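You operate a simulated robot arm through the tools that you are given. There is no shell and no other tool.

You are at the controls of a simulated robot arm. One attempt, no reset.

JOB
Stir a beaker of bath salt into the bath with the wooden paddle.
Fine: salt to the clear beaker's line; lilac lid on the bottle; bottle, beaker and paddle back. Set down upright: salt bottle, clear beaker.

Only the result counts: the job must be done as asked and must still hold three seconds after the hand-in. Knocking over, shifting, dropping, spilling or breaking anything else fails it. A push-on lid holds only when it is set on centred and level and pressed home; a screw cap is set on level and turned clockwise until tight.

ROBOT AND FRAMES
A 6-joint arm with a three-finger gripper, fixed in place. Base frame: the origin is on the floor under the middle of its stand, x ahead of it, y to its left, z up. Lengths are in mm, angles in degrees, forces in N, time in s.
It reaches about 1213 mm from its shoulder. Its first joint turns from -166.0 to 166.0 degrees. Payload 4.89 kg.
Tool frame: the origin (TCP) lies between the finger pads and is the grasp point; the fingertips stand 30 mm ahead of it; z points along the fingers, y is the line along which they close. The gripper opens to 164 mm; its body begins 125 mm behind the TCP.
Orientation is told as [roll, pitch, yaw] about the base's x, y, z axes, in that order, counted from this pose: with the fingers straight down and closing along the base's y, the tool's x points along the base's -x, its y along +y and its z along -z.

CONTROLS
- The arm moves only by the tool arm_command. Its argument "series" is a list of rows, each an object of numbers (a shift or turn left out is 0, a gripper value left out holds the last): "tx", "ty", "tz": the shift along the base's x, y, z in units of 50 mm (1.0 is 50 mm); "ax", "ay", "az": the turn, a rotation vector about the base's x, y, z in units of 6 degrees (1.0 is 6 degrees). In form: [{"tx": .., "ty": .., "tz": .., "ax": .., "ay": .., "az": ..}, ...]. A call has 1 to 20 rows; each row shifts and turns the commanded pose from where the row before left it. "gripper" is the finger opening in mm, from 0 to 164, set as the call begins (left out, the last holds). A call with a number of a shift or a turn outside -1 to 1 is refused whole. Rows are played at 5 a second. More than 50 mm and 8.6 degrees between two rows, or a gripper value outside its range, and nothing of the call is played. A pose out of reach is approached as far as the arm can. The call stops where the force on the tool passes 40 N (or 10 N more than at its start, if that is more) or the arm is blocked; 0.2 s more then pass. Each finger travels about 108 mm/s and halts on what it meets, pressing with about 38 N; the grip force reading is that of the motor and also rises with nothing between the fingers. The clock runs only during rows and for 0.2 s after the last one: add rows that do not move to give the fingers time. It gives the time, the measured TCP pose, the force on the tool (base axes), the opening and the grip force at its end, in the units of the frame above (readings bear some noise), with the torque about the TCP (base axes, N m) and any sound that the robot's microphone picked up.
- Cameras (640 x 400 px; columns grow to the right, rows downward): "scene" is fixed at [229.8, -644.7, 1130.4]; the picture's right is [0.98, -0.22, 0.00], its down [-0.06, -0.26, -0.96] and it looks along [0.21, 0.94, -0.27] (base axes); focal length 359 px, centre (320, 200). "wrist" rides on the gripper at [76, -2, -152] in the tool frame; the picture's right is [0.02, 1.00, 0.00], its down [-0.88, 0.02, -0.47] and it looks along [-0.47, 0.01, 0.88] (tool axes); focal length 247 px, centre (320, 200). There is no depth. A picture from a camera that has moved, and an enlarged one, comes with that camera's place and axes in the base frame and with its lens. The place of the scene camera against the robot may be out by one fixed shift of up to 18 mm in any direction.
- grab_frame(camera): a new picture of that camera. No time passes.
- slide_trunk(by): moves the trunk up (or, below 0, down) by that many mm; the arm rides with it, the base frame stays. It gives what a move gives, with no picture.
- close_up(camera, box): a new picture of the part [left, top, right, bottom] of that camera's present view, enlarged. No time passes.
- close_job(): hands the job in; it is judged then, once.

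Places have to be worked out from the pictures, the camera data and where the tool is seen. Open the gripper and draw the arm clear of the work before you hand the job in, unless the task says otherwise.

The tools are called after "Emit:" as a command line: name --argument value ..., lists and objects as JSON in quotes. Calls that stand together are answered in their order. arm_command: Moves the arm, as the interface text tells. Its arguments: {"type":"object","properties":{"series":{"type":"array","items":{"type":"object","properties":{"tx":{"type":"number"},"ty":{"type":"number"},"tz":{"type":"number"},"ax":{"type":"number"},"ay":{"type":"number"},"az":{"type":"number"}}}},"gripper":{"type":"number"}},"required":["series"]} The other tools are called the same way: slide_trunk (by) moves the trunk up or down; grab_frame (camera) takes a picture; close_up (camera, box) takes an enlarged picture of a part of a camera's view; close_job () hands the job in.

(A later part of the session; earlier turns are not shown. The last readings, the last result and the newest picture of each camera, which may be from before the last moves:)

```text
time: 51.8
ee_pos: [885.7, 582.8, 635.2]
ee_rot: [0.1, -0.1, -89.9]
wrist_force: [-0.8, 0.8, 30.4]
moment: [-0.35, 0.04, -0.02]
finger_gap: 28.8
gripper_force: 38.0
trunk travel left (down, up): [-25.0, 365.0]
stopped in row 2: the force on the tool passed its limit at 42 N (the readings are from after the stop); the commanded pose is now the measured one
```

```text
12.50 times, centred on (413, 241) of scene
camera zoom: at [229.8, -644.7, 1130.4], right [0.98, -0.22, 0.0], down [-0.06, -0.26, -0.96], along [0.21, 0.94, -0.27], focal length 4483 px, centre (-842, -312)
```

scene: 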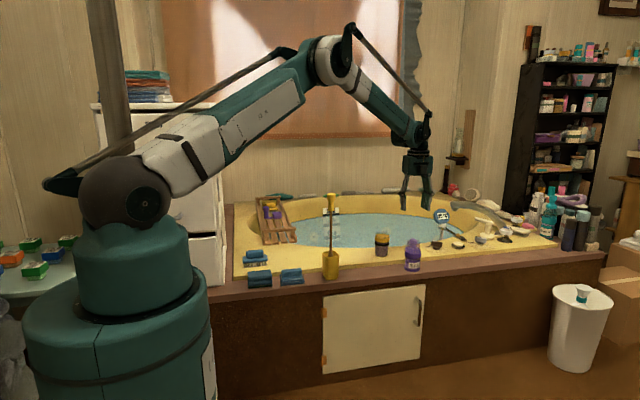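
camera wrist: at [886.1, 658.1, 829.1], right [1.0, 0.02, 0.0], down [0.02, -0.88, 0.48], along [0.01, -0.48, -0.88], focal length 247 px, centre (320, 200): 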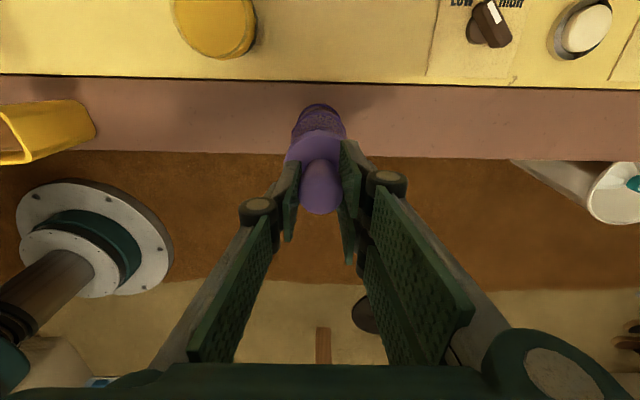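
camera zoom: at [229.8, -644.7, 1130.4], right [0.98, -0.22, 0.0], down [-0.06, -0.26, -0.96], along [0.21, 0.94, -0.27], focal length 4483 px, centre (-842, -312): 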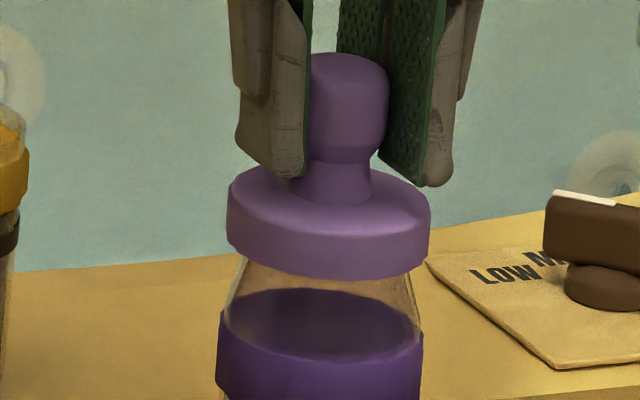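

It stopped at 42 N with the lid no longer moving; the scene view shows the skirt fully over the mouth and the lid level. I'll release the knob and check the seat.

Emit:
arm_command --gripper 70 --series '[{}, {}, {}]'

Emit:
arm_command --series '[{"tz": 0.3}, {"tz": 0.4}, {"tz": 0.4}]'

Emit:
close_up --camera "scene" --box '[395, 225, 431, 257]'

Emit:
close_up --camera "wrist" --box '[240, 80, 400, 260]'

```text
time: 52.5
ee_pos: [885.8, 582.4, 633.9]
ee_rot: [-0.1, -0.2, -89.9]
wrist_force: [-0.4, -0.5, -0.2]
moment: [0.01, 0.0, 0.01]
finger_gap: 69.9
gripper_force: 0.0
trunk travel left (down, up): [-25.0, 365.0]
```

```text
time: 53.4
ee_pos: [887.0, 582.4, 688.0]
ee_rot: [0.0, -0.2, -90.0]
wrist_force: [0.1, 0.7, -1.2]
moment: [-0.02, 0.08, -0.04]
finger_gap: 70.2
gripper_force: 0.0
trunk travel left (down, up): [-25.0, 365.0]
```

```text
12.50 times, centred on (413, 241) of scene
camera zoom: at [229.8, -644.7, 1130.4], right [0.98, -0.22, 0.0], down [-0.06, -0.26, -0.96], along [0.21, 0.94, -0.27], focal length 4483 px, centre (-842, -312)
```

zoom: 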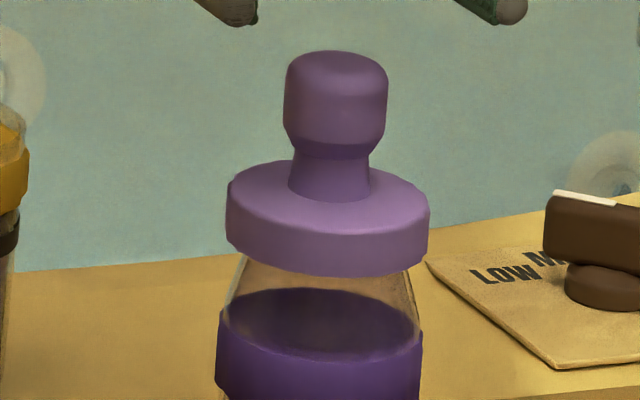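

```text
2.22 times, centred on (320, 170) of wrist
camera zoom: at [884.0, 659.2, 840.0], right [1.0, 0.02, 0.0], down [0.02, -0.88, 0.48], along [0.01, -0.48, -0.88], focal length 549 px, centre (320, 267)
```

zoom: 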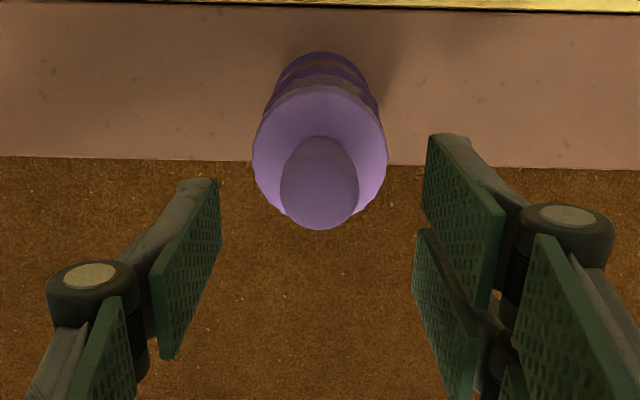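

The lid sits level and centred. For certainty I'll close the fingers above the knob and press once more straight down on its top.

Emit:
arm_command --gripper 0 --series '[{}, {}, {}, {}, {}]'

Emit:
arm_command --series '[{"tz": -0.1}, {"tz": -0.1}, {"tz": -0.04}, {"tz": -0.04}]'

Emit:
close_up --camera "scene" --box '[395, 215, 431, 250]'

```text
time: 54.5
ee_pos: [886.9, 581.3, 687.7]
ee_rot: [-0.1, -0.2, -89.9]
wrist_force: [-0.8, 0.0, -0.4]
moment: [0.01, -0.02, -0.02]
finger_gap: 0.2
gripper_force: 37.9
trunk travel left (down, up): [-25.0, 365.0]
```

```text
time: 55.5
ee_pos: [886.6, 582.6, 674.8]
ee_rot: [-0.1, -0.3, -89.9]
wrist_force: [-1.0, -0.3, 1.1]
moment: [0.0, 0.0, 0.02]
finger_gap: 0.0
gripper_force: 37.9
trunk travel left (down, up): [-25.0, 365.0]
```

```text
11.43 times, centred on (413, 232) of scene
camera zoom: at [229.8, -644.7, 1130.4], right [0.98, -0.22, 0.0], down [-0.06, -0.26, -0.96], along [0.21, 0.94, -0.27], focal length 4098 px, centre (-743, -171)
```

zoom: 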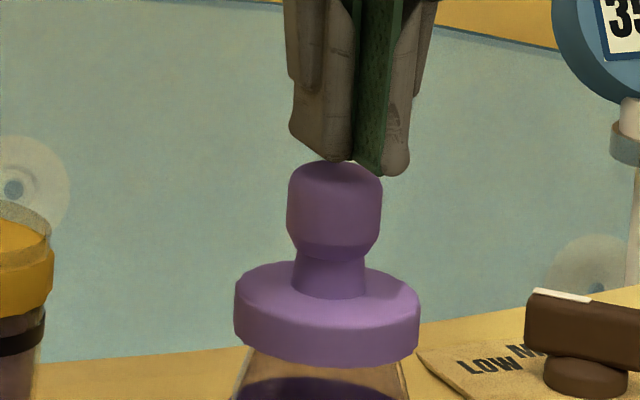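

Fingertips are right above the knob. Pressing down in 1 mm rows.

Emit:
arm_command --series '[{"tz": -0.02}, {"tz": -0.02}, {"tz": -0.02}, {"tz": -0.02}, {"tz": -0.02}, {"tz": -0.02}, {"tz": -0.02}]'

Emit:
close_up --camera "scene" --box '[395, 215, 431, 250]'

```text
time: 57.1
ee_pos: [886.9, 583.2, 667.6]
ee_rot: [-0.1, -0.2, -89.8]
wrist_force: [-0.3, -0.7, -0.1]
moment: [0.0, 0.01, -0.01]
finger_gap: 0.0
gripper_force: 38.2
trunk travel left (down, up): [-25.0, 365.0]
```

```text
11.43 times, centred on (413, 232) of scene
camera zoom: at [229.8, -644.7, 1130.4], right [0.98, -0.22, 0.0], down [-0.06, -0.26, -0.96], along [0.21, 0.94, -0.27], focal length 4098 px, centre (-743, -171)
```

zoom: 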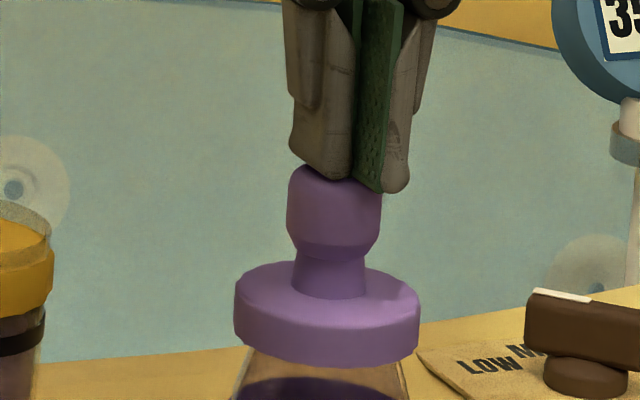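

Emit:
arm_command --series '[{"tz": -0.02}, {"tz": -0.02}, {"tz": -0.02}, {"tz": -0.02}, {"tz": -0.02}]'

Emit:
close_up --camera "scene" --box '[395, 215, 431, 250]'

Emit:
close_up --camera "wrist" --box '[270, 80, 370, 260]'

```text
time: 58.4
ee_pos: [885.9, 583.7, 666.0]
ee_rot: [0.0, -0.2, -89.9]
wrist_force: [1.7, 1.2, 36.1]
moment: [0.06, -0.1, -0.01]
finger_gap: 6.1
gripper_force: 38.1
trunk travel left (down, up): [-25.0, 365.0]
```

```text
11.43 times, centred on (413, 232) of scene
camera zoom: at [229.8, -644.7, 1130.4], right [0.98, -0.22, 0.0], down [-0.06, -0.26, -0.96], along [0.21, 0.94, -0.27], focal length 4098 px, centre (-743, -171)
```

zoom: 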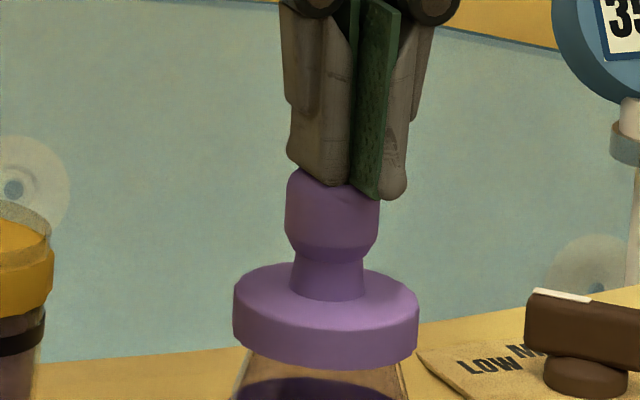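

```text
2.22 times, centred on (320, 170) of wrist
camera zoom: at [882.9, 659.3, 817.7], right [1.0, 0.02, 0.0], down [0.02, -0.88, 0.47], along [0.01, -0.47, -0.88], focal length 549 px, centre (320, 267)
```

zoom: 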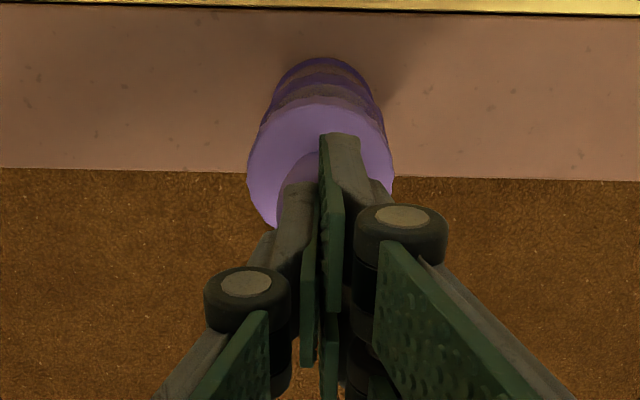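

A clean 36 N press on the knob, and the lid sits flush and level. I'll raise the hand away and check it.

Emit:
arm_command --series '[{"tz": 0.1}, {"tz": 0.4}, {"tz": 0.6}, {"tz": 0.6}, {"tz": 0.6}]'

Emit:
close_up --camera "scene" --box '[395, 220, 431, 275]'

Emit:
grab_frame --camera "wrist"

```text
time: 59.5
ee_pos: [888.8, 581.9, 777.6]
ee_rot: [0.0, -0.2, -89.9]
wrist_force: [0.6, 0.6, -1.5]
moment: [-0.07, 0.08, 0.0]
finger_gap: 0.2
gripper_force: 37.7
trunk travel left (down, up): [-25.0, 365.0]
```

```text
7.27 times, centred on (413, 248) of scene
camera zoom: at [229.8, -644.7, 1130.4], right [0.98, -0.22, 0.0], down [-0.06, -0.26, -0.96], along [0.21, 0.94, -0.27], focal length 2608 px, centre (-356, -146)
```

zoom: 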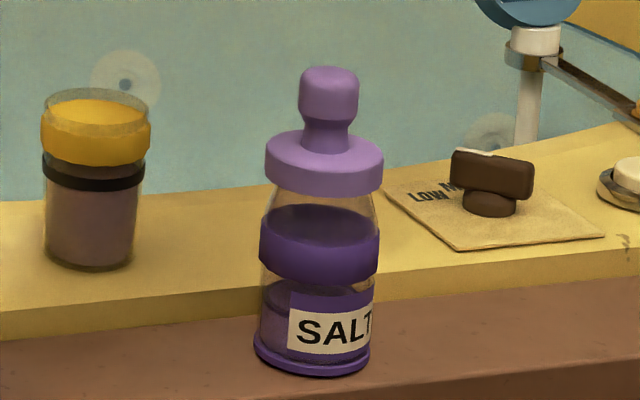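

```text
taken
camera wrist: at [885.5, 658.9, 929.2], right [1.0, 0.02, 0.0], down [0.02, -0.88, 0.48], along [0.01, -0.48, -0.88], focal length 247 px, centre (320, 200)
```

wrist: 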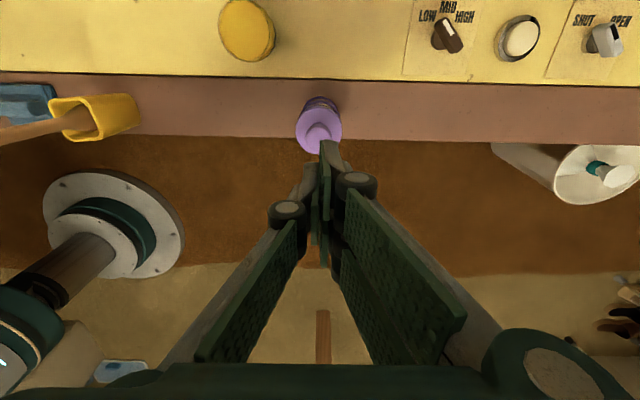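

The bottle stands in place with its lid seated. Next is the beaker: a straight side approach would bring the palm against the bottle, so I'll come in yawed 25° (from the −x side) and pitched 15° down. First I'll swing the hand to that orientation, well clear.

Emit:
arm_command --gripper 110 --series '[{"tx": -0.237, "ty": -0.038, "tz": -0.058, "ax": 0.9615}, {"tx": -0.237, "ty": -0.038, "tz": -0.058, "ax": 0.9615}, {"tx": -0.237, "ty": -0.038, "tz": -0.058, "ax": 0.9615}, {"tx": -0.237, "ty": -0.038, "tz": -0.058, "ax": 0.9615}, {"tx": -0.237, "ty": -0.038, "tz": -0.058, "ax": 0.9615}, {"tx": -0.237, "ty": -0.038, "tz": -0.058, "ax": 0.9615}, {"tx": -0.237, "ty": -0.038, "tz": -0.058, "ax": 0.9615}, {"tx": -0.237, "ty": -0.038, "tz": -0.058, "ax": 0.9615}, {"tx": -0.237, "ty": -0.038, "tz": -0.058, "ax": 0.9615}, {"tx": -0.237, "ty": -0.038, "tz": -0.058, "ax": 0.9615}, {"tx": -0.237, "ty": -0.038, "tz": -0.058, "ax": 0.9615}, {"tx": -0.237, "ty": -0.038, "tz": -0.058, "ax": 0.9615}, {"tx": -0.237, "ty": -0.038, "tz": -0.058, "ax": 0.9615}, {"az": -0.8333}, {"az": -0.8333}, {"az": -0.8333}, {"az": -0.8333}, {"az": -0.8333}, {}]'

Emit:
grab_frame --camera "wrist"

Emit:
grab_frame --camera "scene"

```text
time: 63.5
ee_pos: [750.3, 566.8, 755.0]
ee_rot: [0.1, 74.7, -114.8]
wrist_force: [-0.2, 0.0, -0.5]
moment: [0.01, 0.01, 0.02]
finger_gap: 110.1
gripper_force: 0.0
out of reach, approached as far as the arm can: row 17, 18
trunk travel left (down, up): [-25.0, 365.0]
```

```text
taken
camera wrist: at [693.8, 451.8, 869.9], right [0.91, -0.42, 0.02], down [-0.27, -0.63, -0.73], along [0.32, 0.65, -0.69], focal length 247 px, centre (320, 200)
```

wrist: 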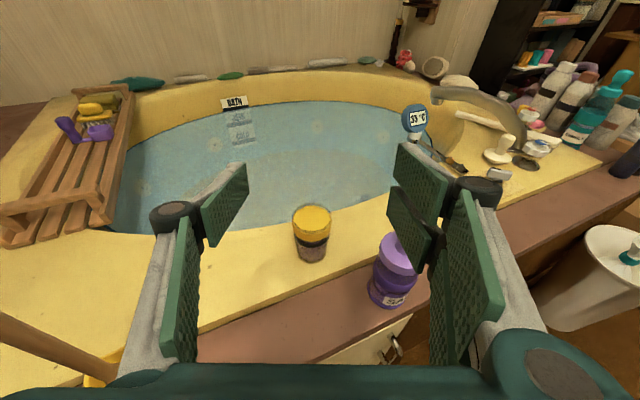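

```text
taken
```

scene: 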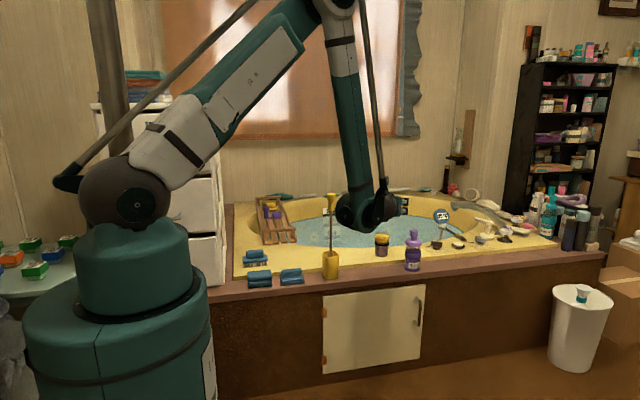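

The arm is folded to its inner limit here, but the orientation is as wanted and the beaker is in view. I'll narrow the fingers to 85 mm and go down toward the approach start, then re-read the pose.

Emit:
arm_command --gripper 85 --series '[{"ty": 0.15, "tz": -0.5}, {"ty": 0.15, "tz": -0.5}, {"ty": 0.1, "tz": -0.5}, {"ty": 0.1, "tz": -0.5}, {}]'

Emit:
grab_frame --camera "wrist"

Emit:
grab_frame --camera "scene"

```text
time: 64.8
ee_pos: [785.6, 611.8, 684.3]
ee_rot: [0.1, 74.6, -114.6]
wrist_force: [-0.8, -0.3, 0.3]
moment: [-0.03, -0.01, -0.03]
finger_gap: 84.9
gripper_force: 0.0
out of reach, approached as far as the arm can: row 1, 2, 3, 4
trunk travel left (down, up): [-25.0, 365.0]
```

```text
taken
camera wrist: at [729.9, 497.2, 798.3], right [0.91, -0.41, 0.02], down [-0.27, -0.63, -0.72], along [0.31, 0.65, -0.69], focal length 247 px, centre (320, 200)
```

wrist: 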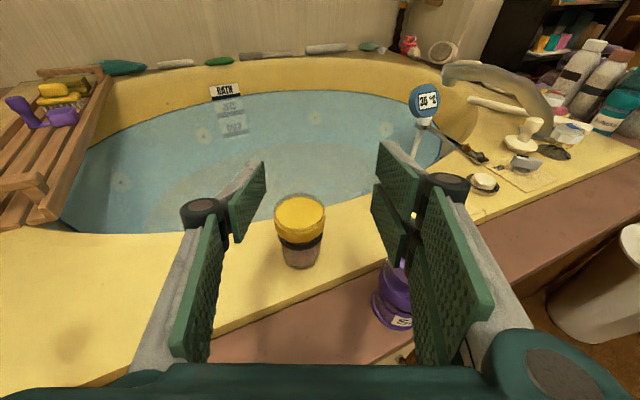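

```text
taken
```

scene: 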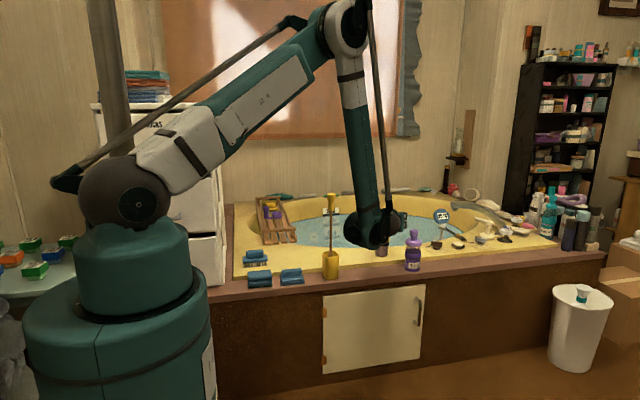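

This yawed pose is blocked by a joint limit with the arm folded (TCP drifted to (786,612,684)). Raising the trunk will open the elbow and make room, so I'll lift it by 250 mm.

Emit:
slide_trunk --by 250

Emit:
grab_frame --camera "scene"

Emit:
grab_frame --camera "wrist"

```text
time: 67.3
ee_pos: [786.2, 611.5, 934.5]
ee_rot: [0.2, 74.6, -114.8]
wrist_force: [0.6, 0.3, -0.2]
moment: [0.01, -0.01, -0.02]
finger_gap: 84.8
gripper_force: 0.0
trunk travel left (down, up): [-275.0, 115.0]
```

```text
taken
```

scene: 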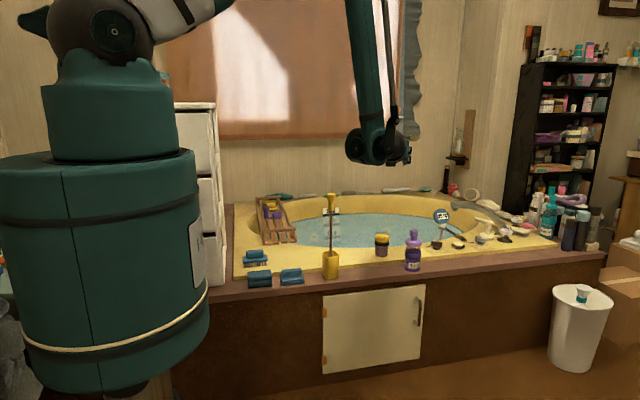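

```text
taken
camera wrist: at [729.9, 497.1, 1048.2], right [0.91, -0.41, 0.02], down [-0.27, -0.63, -0.72], along [0.31, 0.65, -0.69], focal length 247 px, centre (320, 200)
```

wrist: 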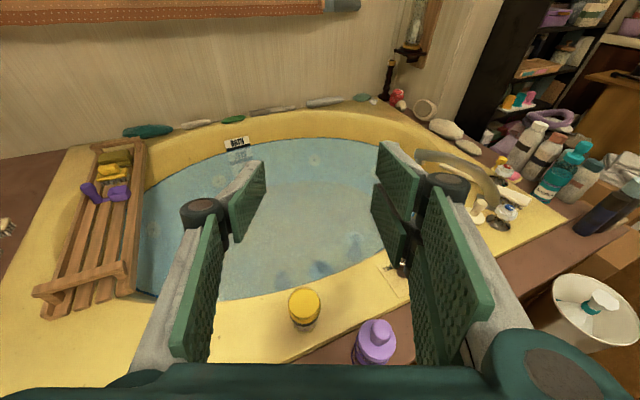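

There's plenty of room now. I'll descend toward the approach start behind the beaker.

Emit:
arm_command --series '[{"tx": -0.113, "ty": -0.05, "tz": -0.7}, {"tx": -0.113, "ty": -0.05, "tz": -0.7}, {"tx": -0.113, "ty": -0.05, "tz": -0.7}, {"tx": -0.113, "ty": -0.05, "tz": -0.7}, {"tx": -0.113, "ty": -0.05, "tz": -0.7}, {"tx": -0.113, "ty": -0.05, "tz": -0.7}, {}]'

Emit:
grab_frame --camera "wrist"

Emit:
grab_frame --camera "scene"

```text
time: 68.9
ee_pos: [846.7, 647.6, 772.1]
ee_rot: [-0.2, 74.5, -114.8]
wrist_force: [0.1, -0.3, -1.1]
moment: [0.05, 0.0, 0.03]
finger_gap: 84.8
gripper_force: 0.1
out of reach, approached as far as the arm can: row 1, 2, 3, 4, 5, 6
trunk travel left (down, up): [-275.0, 115.0]
```

```text
taken
camera wrist: at [791.2, 533.2, 886.3], right [0.91, -0.41, 0.02], down [-0.27, -0.64, -0.72], along [0.31, 0.65, -0.69], focal length 247 px, centre (320, 200)
```

wrist: 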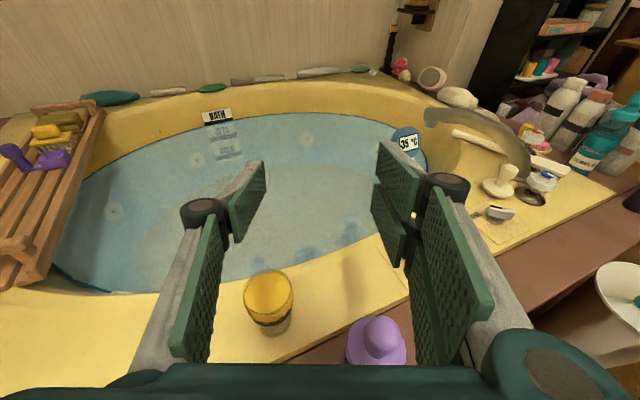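

```text
taken
```

scene: 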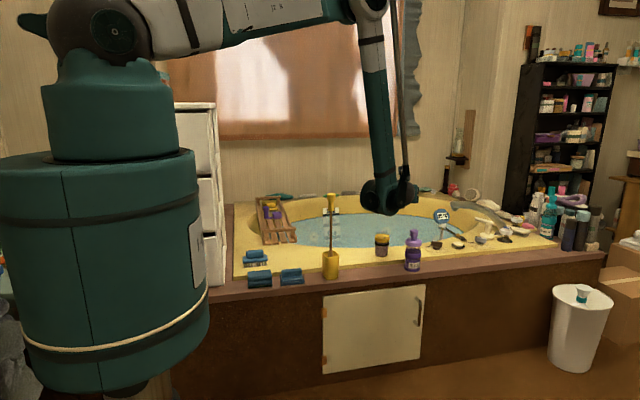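

The forearm seems to hit a limit whenever this yawed hand sits low relative to the shoulder, so a higher trunk makes it worse. I'll raise the arm, put the trunk back down fully, and come down on the beaker vertically with the hand yawed 20°.

Emit:
arm_command --series '[{"tz": 0.8, "az": 0.8333}, {"tz": 0.8}, {"tz": 0.8}, {"tz": 0.8}, {"tz": 0.8}, {"tz": 0.8}, {"tz": 0.8}, {"tz": 0.8}, {}]'

```text
time: 70.9
ee_pos: [848.6, 649.6, 1093.8]
ee_rot: [0.1, 74.7, -109.8]
wrist_force: [-0.4, -0.8, 0.5]
moment: [-0.05, -0.02, -0.08]
finger_gap: 85.0
gripper_force: 0.0
trunk travel left (down, up): [-275.0, 115.0]
```

The arm moved exactly as commanded. Now the trunk goes down 275 mm; the hand will end at z≈819, still well above everything.

Emit:
slide_trunk --by -275

Emit:
grab_frame --camera "scene"

Emit:
grab_frame --camera "wrist"

```text
time: 73.7
ee_pos: [850.2, 650.4, 818.1]
ee_rot: [0.1, 74.6, -109.7]
wrist_force: [-0.3, -1.0, -0.4]
moment: [0.01, 0.03, 0.0]
finger_gap: 84.8
gripper_force: 0.0
trunk travel left (down, up): [0.0, 390.0]
```

```text
taken
```

scene: 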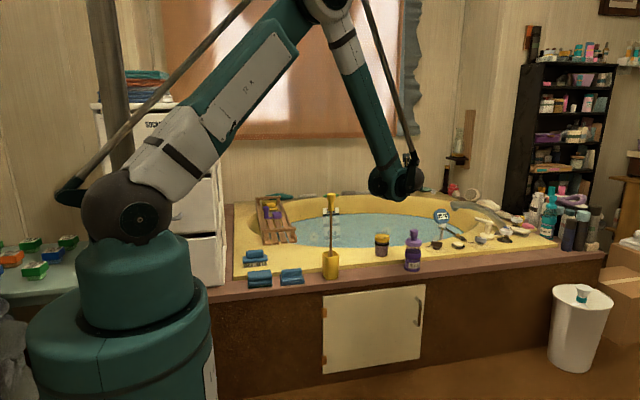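

```text
taken
camera wrist: at [802.8, 530.9, 932.1], right [0.94, -0.33, 0.02], down [-0.22, -0.65, -0.72], along [0.26, 0.68, -0.69], focal length 247 px, centre (320, 200)
```

wrist: 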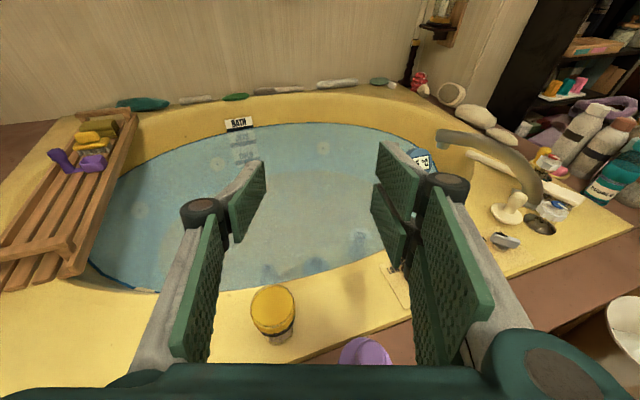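

The trunk is down. I'll move to about 150 mm above the beaker at its x,y and check reach and alignment.

Emit:
arm_command --series '[{"tx": -0.265, "ty": 0.211, "tz": -0.49}, {"tx": -0.265, "ty": 0.211, "tz": -0.49}, {"tx": -0.265, "ty": 0.211, "tz": -0.49}, {"tx": -0.265, "ty": 0.211, "tz": -0.49}, {}]'

Emit:
grab_frame --camera "wrist"

Emit:
close_up --camera "scene" --box '[330, 150, 450, 280]'

```text
time: 74.9
ee_pos: [794.7, 692.0, 719.3]
ee_rot: [0.0, 74.8, -109.7]
wrist_force: [0.7, 0.0, -0.1]
moment: [0.02, 0.0, 0.0]
finger_gap: 85.0
gripper_force: 0.1
trunk travel left (down, up): [0.0, 390.0]
```

```text
taken
camera wrist: at [748.5, 573.5, 833.5], right [0.94, -0.33, 0.02], down [-0.22, -0.65, -0.72], along [0.26, 0.68, -0.69], focal length 247 px, centre (320, 200)
```

wrist: 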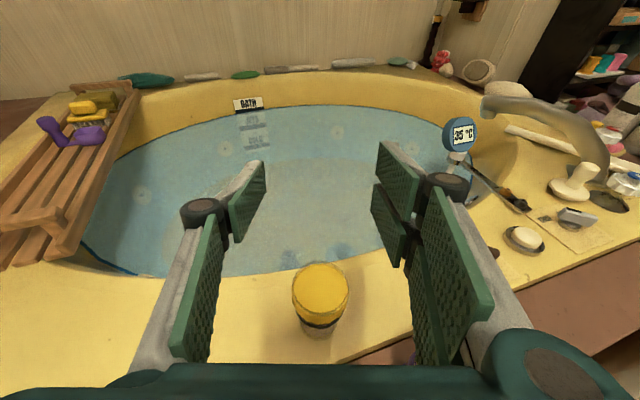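

```text
3.08 times, centred on (390, 215) of scene
camera zoom: at [229.8, -644.7, 1130.4], right [0.98, -0.22, 0.0], down [-0.06, -0.26, -0.96], along [0.21, 0.94, -0.27], focal length 1103 px, centre (105, 154)
```

zoom: 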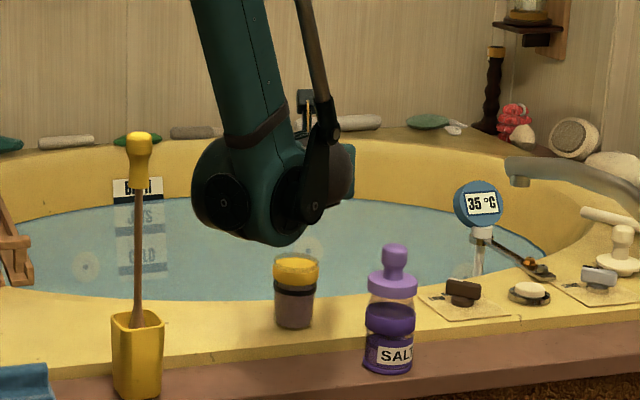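

The beaker lies centred below the TCP within ~2 mm. I'll correct slightly and descend vertically with the fingers straddling it, in two stages.

Emit:
arm_command --series '[{"tx": 0.03, "ty": 0.012, "tz": -0.5}, {"tz": -0.6}, {"tz": -0.6}, {}]'

Emit:
grab_frame --camera "wrist"

Emit:
close_up --camera "scene" --box '[340, 190, 440, 280]'

```text
time: 75.9
ee_pos: [796.3, 689.3, 635.0]
ee_rot: [0.0, 74.7, -109.6]
wrist_force: [0.4, -0.2, 0.7]
moment: [-0.08, -0.01, 0.0]
finger_gap: 84.8
gripper_force: 0.0
trunk travel left (down, up): [0.0, 390.0]
```

```text
taken
camera wrist: at [750.8, 572.2, 749.1], right [0.94, -0.33, 0.02], down [-0.22, -0.65, -0.72], along [0.26, 0.68, -0.69], focal length 247 px, centre (320, 200)
```

wrist: 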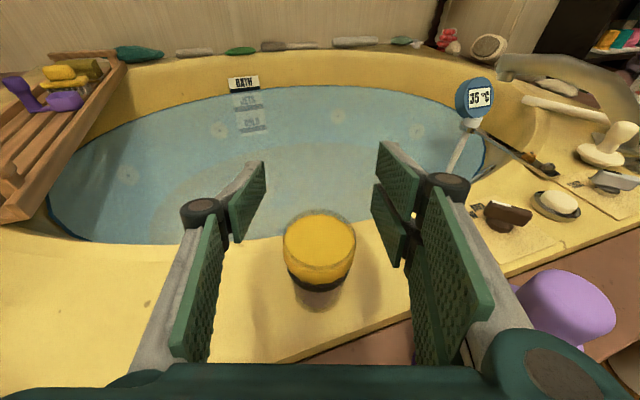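

```text
4.44 times, centred on (390, 235) of scene
camera zoom: at [229.8, -644.7, 1130.4], right [0.98, -0.22, 0.0], down [-0.06, -0.26, -0.96], along [0.21, 0.94, -0.27], focal length 1594 px, centre (9, 44)
```

zoom: 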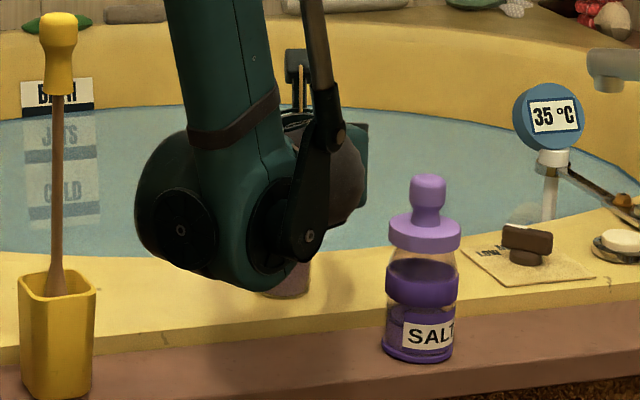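

Emit:
arm_command --series '[{"tz": -0.4}, {"tz": -0.4}, {"tz": -0.3}, {"tz": -0.16}, {}]'

Emit:
grab_frame --camera "wrist"

Emit:
close_up --camera "wrist" --box '[240, 120, 400, 280]'

```text
time: 77.1
ee_pos: [798.7, 692.2, 570.7]
ee_rot: [0.1, 74.7, -109.7]
wrist_force: [0.1, 0.8, 0.3]
moment: [-0.03, 0.01, 0.03]
finger_gap: 84.9
gripper_force: 0.0
trunk travel left (down, up): [0.0, 390.0]
```

```text
taken
camera wrist: at [752.0, 573.8, 686.0], right [0.94, -0.33, 0.02], down [-0.22, -0.65, -0.72], along [0.26, 0.68, -0.69], focal length 247 px, centre (320, 200)
```

wrist: 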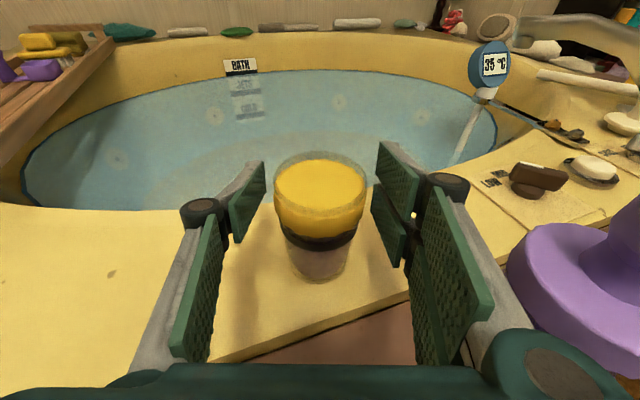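

```text
2.50 times, centred on (320, 200) of wrist
camera zoom: at [752.0, 573.8, 686.0], right [0.94, -0.33, 0.02], down [-0.22, -0.65, -0.72], along [0.26, 0.68, -0.69], focal length 617 px, centre (320, 200)
```

zoom: 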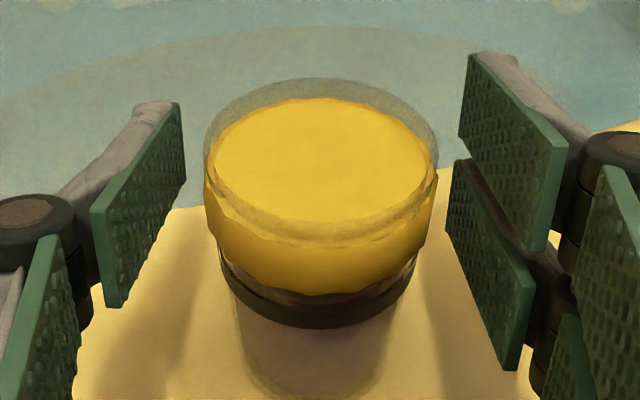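

The collar is between the pads with clearance on both sides. Closing on the beaker.

Emit:
arm_command --gripper 40 --series '[{}, {}, {}, {}]'

Emit:
grab_frame --camera "wrist"

```text
time: 78.1
ee_pos: [798.6, 691.6, 571.5]
ee_rot: [0.1, 74.7, -109.9]
wrist_force: [1.0, 0.5, 0.1]
moment: [0.01, 0.01, -0.03]
finger_gap: 54.7
gripper_force: 38.2
trunk travel left (down, up): [0.0, 390.0]
```

```text
taken
camera wrist: at [752.2, 573.8, 686.0], right [0.94, -0.33, 0.02], down [-0.22, -0.65, -0.72], along [0.26, 0.68, -0.69], focal length 247 px, centre (320, 200)
```

wrist: 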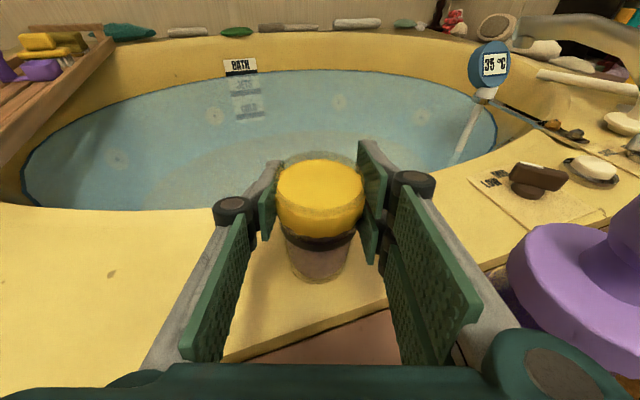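

Beaker gripped (54.7 mm gap, 38 N). Lifting it straight up.

Emit:
arm_command --series '[{"tz": 0.1}, {"tz": 0.3}, {"tz": 0.5}, {"tz": 0.6}, {"tz": 0.6}, {"tz": 0.6}, {"tz": 0.3}, {}]'

Emit:
grab_frame --camera "wrist"

Emit:
grab_frame --camera "scene"

```text
time: 79.9
ee_pos: [798.0, 691.5, 722.2]
ee_rot: [0.0, 74.7, -109.8]
wrist_force: [0.1, 0.1, -2.1]
moment: [0.01, -0.02, 0.0]
finger_gap: 54.7
gripper_force: 37.9
trunk travel left (down, up): [0.0, 390.0]
```

```text
taken
camera wrist: at [752.0, 573.1, 837.1], right [0.94, -0.33, 0.02], down [-0.22, -0.65, -0.72], along [0.26, 0.68, -0.69], focal length 247 px, centre (320, 200)
```

wrist: 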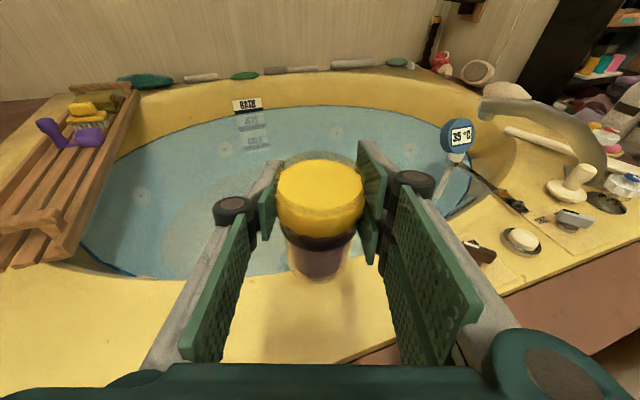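

```text
taken
```

scene: 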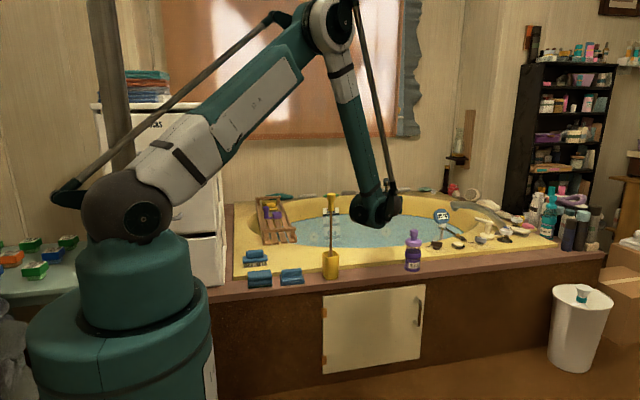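

The beaker is held upright with its salt. I'll carry it out over the water to about (778,870), then lower.

Emit:
arm_command --series '[{"tx": -0.06, "ty": 0.5}, {"tx": -0.06, "ty": 0.6}, {"tx": -0.06, "ty": 0.6}, {"tx": -0.06, "ty": 0.6}, {"tx": -0.06, "ty": 0.6}, {"tx": -0.06, "ty": 0.6}, {"tz": -0.4}, {"tz": -0.5}, {"tz": -0.5}, {}]'

Emit:
grab_frame --camera "wrist"

Emit:
grab_frame --camera "scene"

```text
time: 82.1
ee_pos: [777.5, 864.8, 652.0]
ee_rot: [0.1, 74.7, -109.7]
wrist_force: [0.2, -0.2, -1.5]
moment: [-0.07, 0.04, -0.03]
finger_gap: 54.5
gripper_force: 38.3
trunk travel left (down, up): [0.0, 390.0]
```

```text
taken
camera wrist: at [731.7, 746.9, 765.7], right [0.94, -0.33, 0.02], down [-0.22, -0.65, -0.72], along [0.26, 0.68, -0.69], focal length 247 px, centre (320, 200)
```

wrist: 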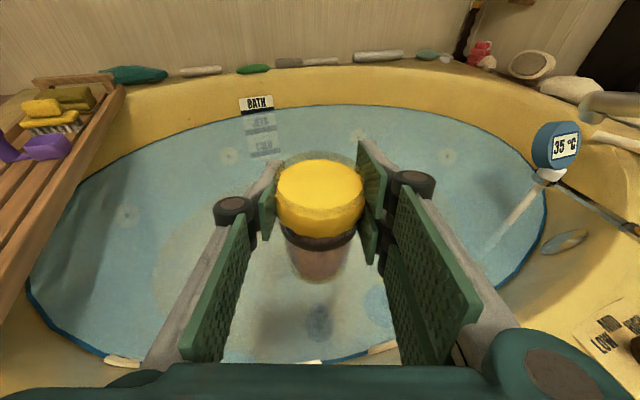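

```text
taken
```

scene: 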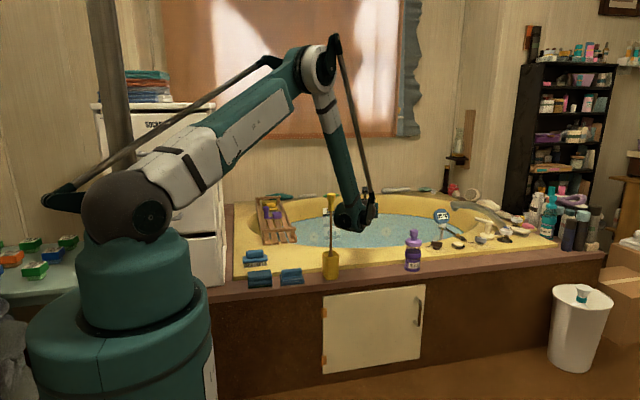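

The beaker is over the water well inside the edge. I'll roll the hand about the finger axis so the mouth tips toward −x, first 90°.

Emit:
arm_command --series '[{"ax": -0.33, "ay": -0.908, "az": 0.259}, {"ax": -0.33, "ay": -0.908, "az": 0.259}, {"ax": -0.33, "ay": -0.908, "az": 0.259}, {"ax": -0.33, "ay": -0.908, "az": 0.259}, {"ax": -0.33, "ay": -0.908, "az": 0.259}, {"ax": -0.33, "ay": -0.908, "az": 0.259}, {"ax": -0.33, "ay": -0.908, "az": 0.259}, {"ax": -0.33, "ay": -0.908, "az": 0.259}, {"ax": -0.33, "ay": -0.908, "az": 0.259}, {"ax": -0.33, "ay": -0.908, "az": 0.259}, {"ax": -0.33, "ay": -0.908, "az": 0.259}, {"ax": -0.33, "ay": -0.908, "az": 0.259}, {"ax": -0.33, "ay": -0.908, "az": 0.259}, {"ax": -0.33, "ay": -0.908, "az": 0.259}]'

Emit:
grab_frame --camera "wrist"

Emit:
close_up --camera "scene" --box '[300, 160, 420, 260]'

```text
time: 85.1
ee_pos: [779.9, 866.9, 651.7]
ee_rot: [74.7, 5.6, -21.7]
wrist_force: [-0.4, -0.2, -1.2]
moment: [0.0, 0.08, 0.0]
finger_gap: 53.9
gripper_force: 38.1
trunk travel left (down, up): [0.0, 390.0]
```

```text
taken
camera wrist: at [656.3, 757.1, 697.6], right [0.16, 0.22, 0.96], down [0.66, -0.75, 0.06], along [0.73, 0.62, -0.27], focal length 247 px, centre (320, 200)
```

wrist: 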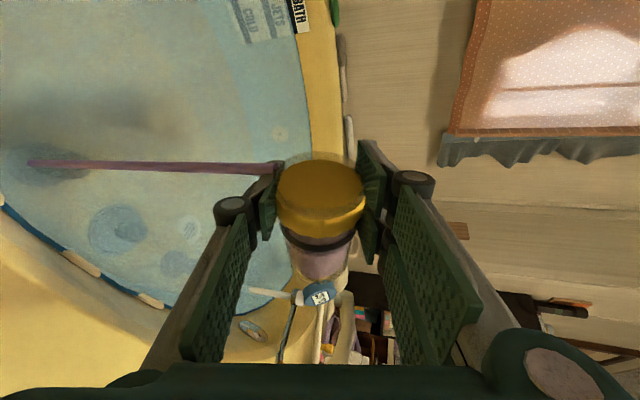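

```text
4.00 times, centred on (360, 210) of scene
camera zoom: at [229.8, -644.7, 1130.4], right [0.98, -0.22, 0.0], down [-0.06, -0.26, -0.96], along [0.21, 0.94, -0.27], focal length 1434 px, centre (160, 160)
```

zoom: 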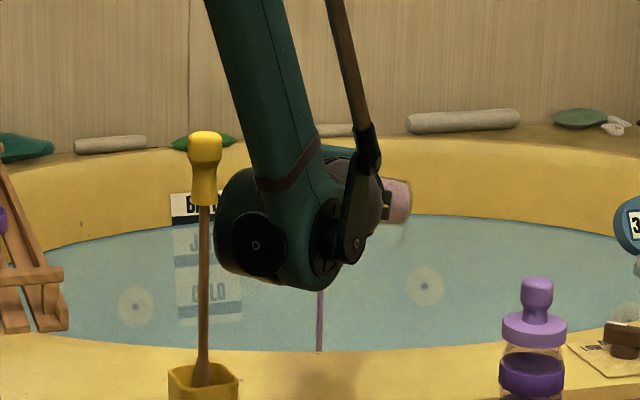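

Salt is streaming from the beaker into the water. I'll keep rolling to about 144° to empty it.

Emit:
arm_command --series '[{}, {"ax": -0.33, "ay": -0.908, "az": 0.259}, {}, {"ax": -0.33, "ay": -0.908, "az": 0.259}, {}, {"ax": -0.33, "ay": -0.908, "az": 0.259}, {}, {"ax": -0.33, "ay": -0.908, "az": 0.259}, {}, {"ax": -0.33, "ay": -0.908, "az": 0.259}, {"ax": -0.33, "ay": -0.908, "az": 0.259}, {"ax": -0.33, "ay": -0.908, "az": 0.259}, {"ax": -0.33, "ay": -0.908, "az": 0.259}, {"ax": -0.33, "ay": -0.908, "az": 0.259}, {"ax": -0.33, "ay": -0.908, "az": 0.259}, {}, {}, {}]'

Emit:
grab_frame --camera "wrist"

Emit:
close_up --camera "scene" --box '[300, 160, 420, 260]'

```text
time: 88.9
ee_pos: [779.8, 866.9, 652.6]
ee_rot: [65.7, -51.6, -1.0]
wrist_force: [-0.2, -0.6, -1.3]
moment: [0.03, -0.01, 0.01]
finger_gap: 54.1
gripper_force: 37.6
trunk travel left (down, up): [0.0, 390.0]
```

```text
taken
camera wrist: at [680.7, 728.8, 630.0], right [-0.72, 0.42, 0.55], down [0.37, -0.43, 0.82], along [0.58, 0.8, 0.15], focal length 247 px, centre (320, 200)
```

wrist: 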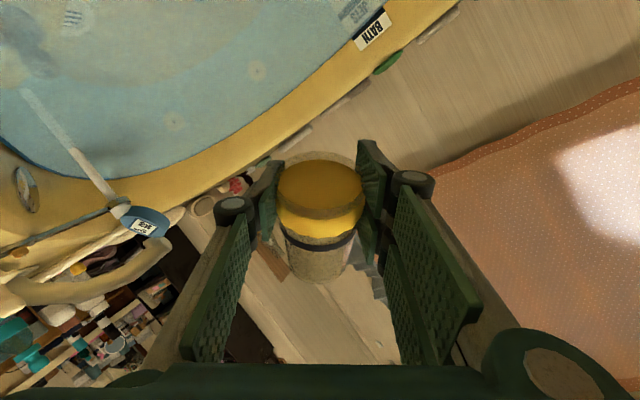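

```text
4.00 times, centred on (360, 210) of scene
camera zoom: at [229.8, -644.7, 1130.4], right [0.98, -0.22, 0.0], down [-0.06, -0.26, -0.96], along [0.21, 0.94, -0.27], focal length 1434 px, centre (160, 160)
```

zoom: 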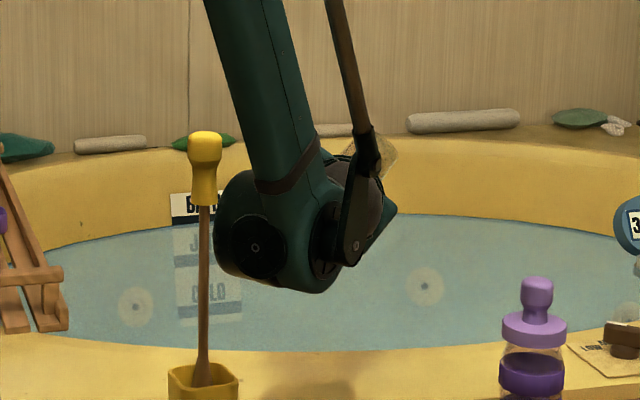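

Emit:
close_up --camera "wrist" --box '[260, 140, 380, 300]'

```text
2.50 times, centred on (320, 220) of wrist
camera zoom: at [680.7, 728.8, 630.0], right [-0.72, 0.42, 0.55], down [0.37, -0.43, 0.82], along [0.58, 0.8, 0.15], focal length 617 px, centre (320, 150)
```

zoom: 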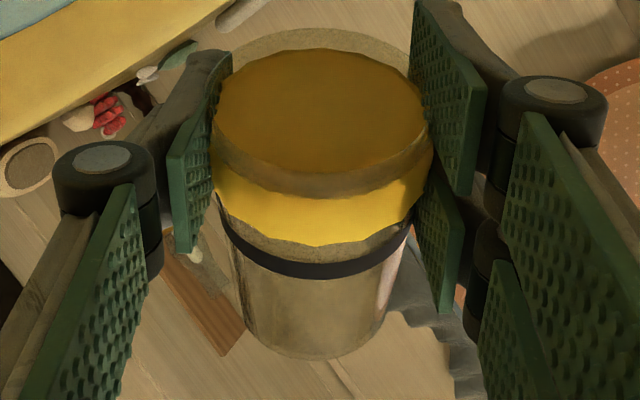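

The beaker is empty. I'll roll it back upright over the water.

Emit:
arm_command --series '[{"ax": 0.396, "ay": 1.0896, "az": -0.3108}, {"ax": 0.33, "ay": 0.908, "az": -0.259}]'

Emit:
arm_command --series '[{"ax": 0.33, "ay": 0.908, "az": -0.259}, {"ax": 0.33, "ay": 0.908, "az": -0.259}, {"ax": 0.33, "ay": 0.908, "az": -0.259}, {"ax": 0.33, "ay": 0.908, "az": -0.259}, {"ax": 0.33, "ay": 0.908, "az": -0.259}, {"ax": 0.33, "ay": 0.908, "az": -0.259}, {"ax": 0.33, "ay": 0.908, "az": -0.259}, {"ax": 0.33, "ay": 0.908, "az": -0.259}, {"ax": 0.33, "ay": 0.908, "az": -0.259}, {"ax": 0.33, "ay": 0.908, "az": -0.259}, {"ax": 0.33, "ay": 0.908, "az": -0.259}, {"ax": 0.33, "ay": 0.908, "az": -0.259}, {"ax": 0.33, "ay": 0.908, "az": -0.259}, {"ax": 0.33, "ay": 0.908, "az": -0.259}, {"ax": 0.33, "ay": 0.908, "az": -0.259}, {"ax": 0.33, "ay": 0.908, "az": -0.259}, {"ax": 0.33, "ay": 0.908, "az": -0.259}, {"ax": 0.33, "ay": 0.908, "az": -0.259}, {"ax": 0.33, "ay": 0.908, "az": -0.259}, {"ax": 0.33, "ay": 0.908, "az": -0.259}]'

```text
refused: 1.0896 is not a number from -1 to 1
```

```text
time: 93.1
ee_pos: [778.7, 867.1, 652.0]
ee_rot: [56.0, 61.8, -50.7]
wrist_force: [0.2, 0.7, -0.4]
moment: [-0.04, 0.01, -0.02]
finger_gap: 54.1
gripper_force: 37.9
trunk travel left (down, up): [0.0, 390.0]
```

The first call was refused whole (one value was over 1), so 20 of the 24 rows back have been played. I'll play the remaining 4 and check the orientation.

Emit:
arm_command --series '[{"ax": 0.33, "ay": 0.908, "az": -0.259}, {"ax": 0.33, "ay": 0.908, "az": -0.259}, {"ax": 0.33, "ay": 0.908, "az": -0.259}, {"ax": 0.33, "ay": 0.908, "az": -0.259}, {}]'

Emit:
grab_frame --camera "wrist"

Emit:
grab_frame --camera "scene"

```text
time: 94.3
ee_pos: [779.6, 866.4, 650.9]
ee_rot: [-0.1, 74.7, -110.0]
wrist_force: [0.6, 0.2, -0.8]
moment: [0.01, 0.01, 0.0]
finger_gap: 53.8
gripper_force: 38.2
trunk travel left (down, up): [0.0, 390.0]
```

```text
taken
camera wrist: at [733.7, 747.8, 765.6], right [0.94, -0.33, 0.02], down [-0.22, -0.65, -0.72], along [0.25, 0.68, -0.69], focal length 247 px, centre (320, 200)
```

wrist: 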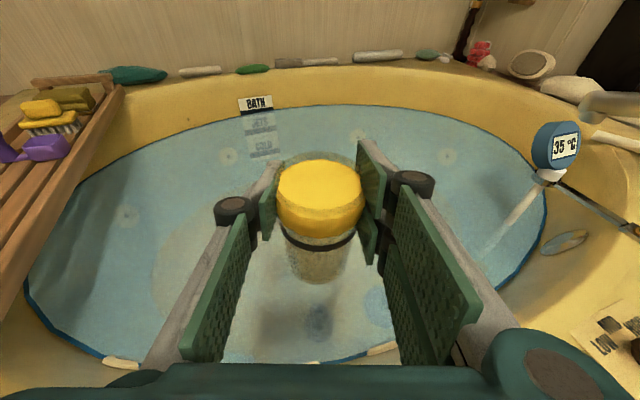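

```text
taken
```

scene: 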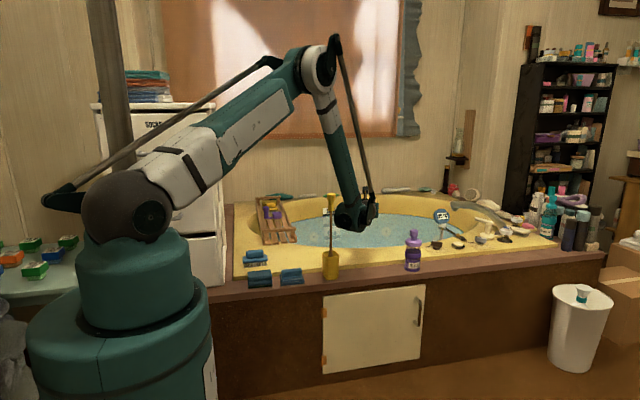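

Upright and empty. I'll carry the beaker back above its original spot and lower to about 5 mm above the deck.

Emit:
arm_command --series '[{"tz": 0.5}, {"tz": 0.5}, {"tz": 0.4}, {"tx": 0.06, "ty": -0.6}, {"tx": 0.06, "ty": -0.6}, {"tx": 0.06, "ty": -0.6}, {"tx": 0.06, "ty": -0.6}, {"tx": 0.06, "ty": -0.6}, {"tx": 0.06, "ty": -0.5}, {}, {"tz": -0.5}, {"tz": -0.5}, {"tz": -0.5}, {"tz": -0.5}, {"tz": -0.4}, {"tz": -0.3}, {"tz": -0.2}, {}]'

Emit:
grab_frame --camera "wrist"

Emit:
close_up --camera "wrist" --box '[240, 120, 400, 300]'

```text
time: 98.1
ee_pos: [798.7, 689.9, 577.5]
ee_rot: [0.0, 74.7, -109.7]
wrist_force: [-0.3, 0.5, -0.8]
moment: [0.04, 0.02, 0.01]
finger_gap: 53.7
gripper_force: 38.0
trunk travel left (down, up): [0.0, 390.0]
```

```text
taken
camera wrist: at [752.2, 572.6, 690.9], right [0.94, -0.33, 0.02], down [-0.22, -0.65, -0.72], along [0.26, 0.68, -0.69], focal length 247 px, centre (320, 200)
```

wrist: 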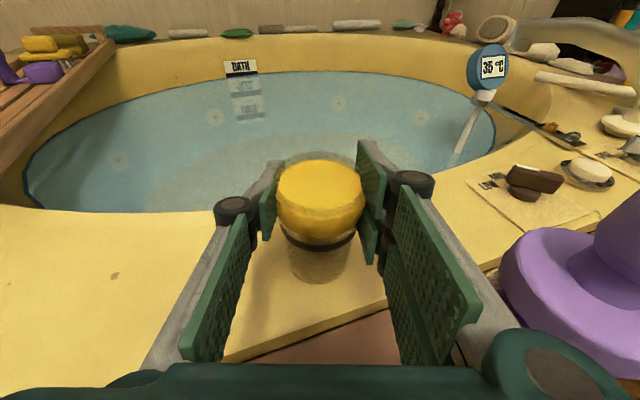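

```text
2.22 times, centred on (320, 210) of wrist
camera zoom: at [752.2, 572.6, 690.9], right [0.94, -0.33, 0.02], down [-0.22, -0.65, -0.72], along [0.26, 0.68, -0.69], focal length 549 px, centre (320, 178)
```

zoom: 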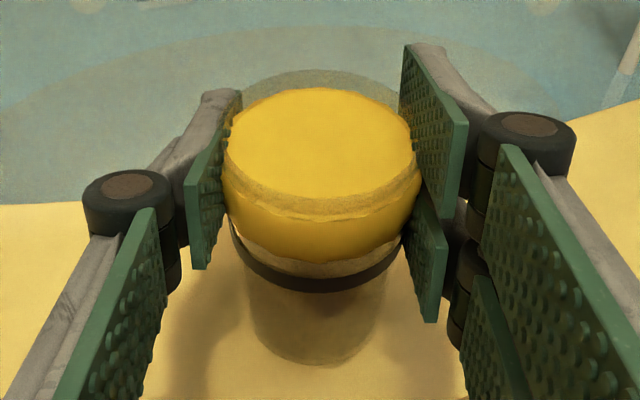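

Emit:
arm_command --series '[{"tz": -0.04}, {"tz": -0.03}, {"tz": -0.03}, {}]'

Emit:
close_up --camera "scene" --box '[350, 210, 450, 280]'

Emit:
close_up --camera "wrist" --box '[240, 120, 400, 300]'

```text
time: 99.1
ee_pos: [797.4, 691.4, 572.2]
ee_rot: [0.1, 74.8, -109.7]
wrist_force: [-0.6, 0.1, -1.0]
moment: [0.01, -0.01, 0.02]
finger_gap: 54.1
gripper_force: 38.5
trunk travel left (down, up): [0.0, 390.0]
```

```text
5.71 times, centred on (400, 245) of scene
camera zoom: at [229.8, -644.7, 1130.4], right [0.98, -0.22, 0.0], down [-0.06, -0.26, -0.96], along [0.21, 0.94, -0.27], focal length 2049 px, centre (-137, -57)
```

zoom: 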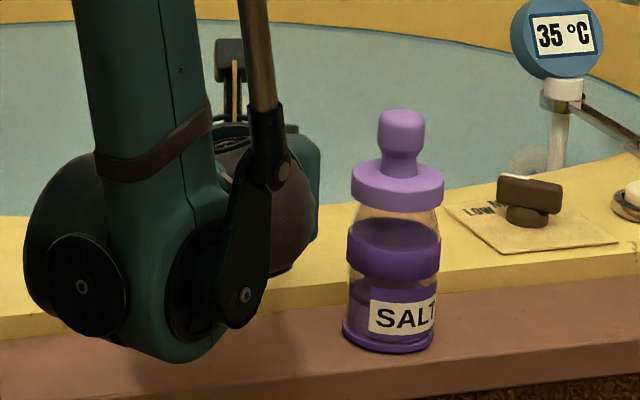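

```text
2.22 times, centred on (320, 210) of wrist
camera zoom: at [751.8, 573.2, 686.3], right [0.94, -0.33, 0.02], down [-0.22, -0.65, -0.72], along [0.26, 0.68, -0.69], focal length 549 px, centre (320, 178)
```

zoom: 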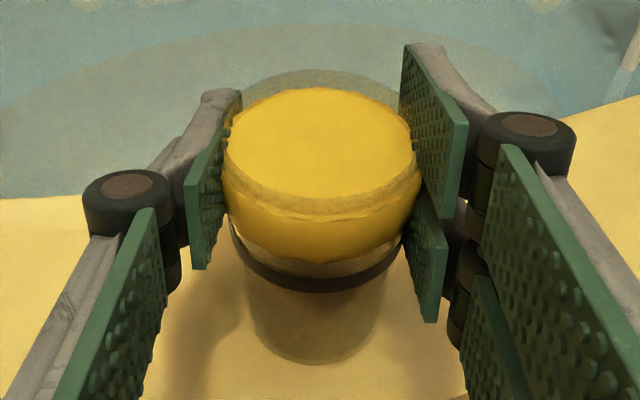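

No contact force yet, so I'll lower in half-millimetre steps until the deck takes the weight.

Emit:
arm_command --series '[{"tz": -0.012}, {"tz": -0.012}, {}]'

```text
time: 99.9
ee_pos: [798.5, 692.1, 571.8]
ee_rot: [0.2, 74.7, -109.7]
wrist_force: [2.8, 1.3, 17.0]
moment: [0.17, -0.14, -0.02]
finger_gap: 54.0
gripper_force: 38.0
trunk travel left (down, up): [0.0, 390.0]
```

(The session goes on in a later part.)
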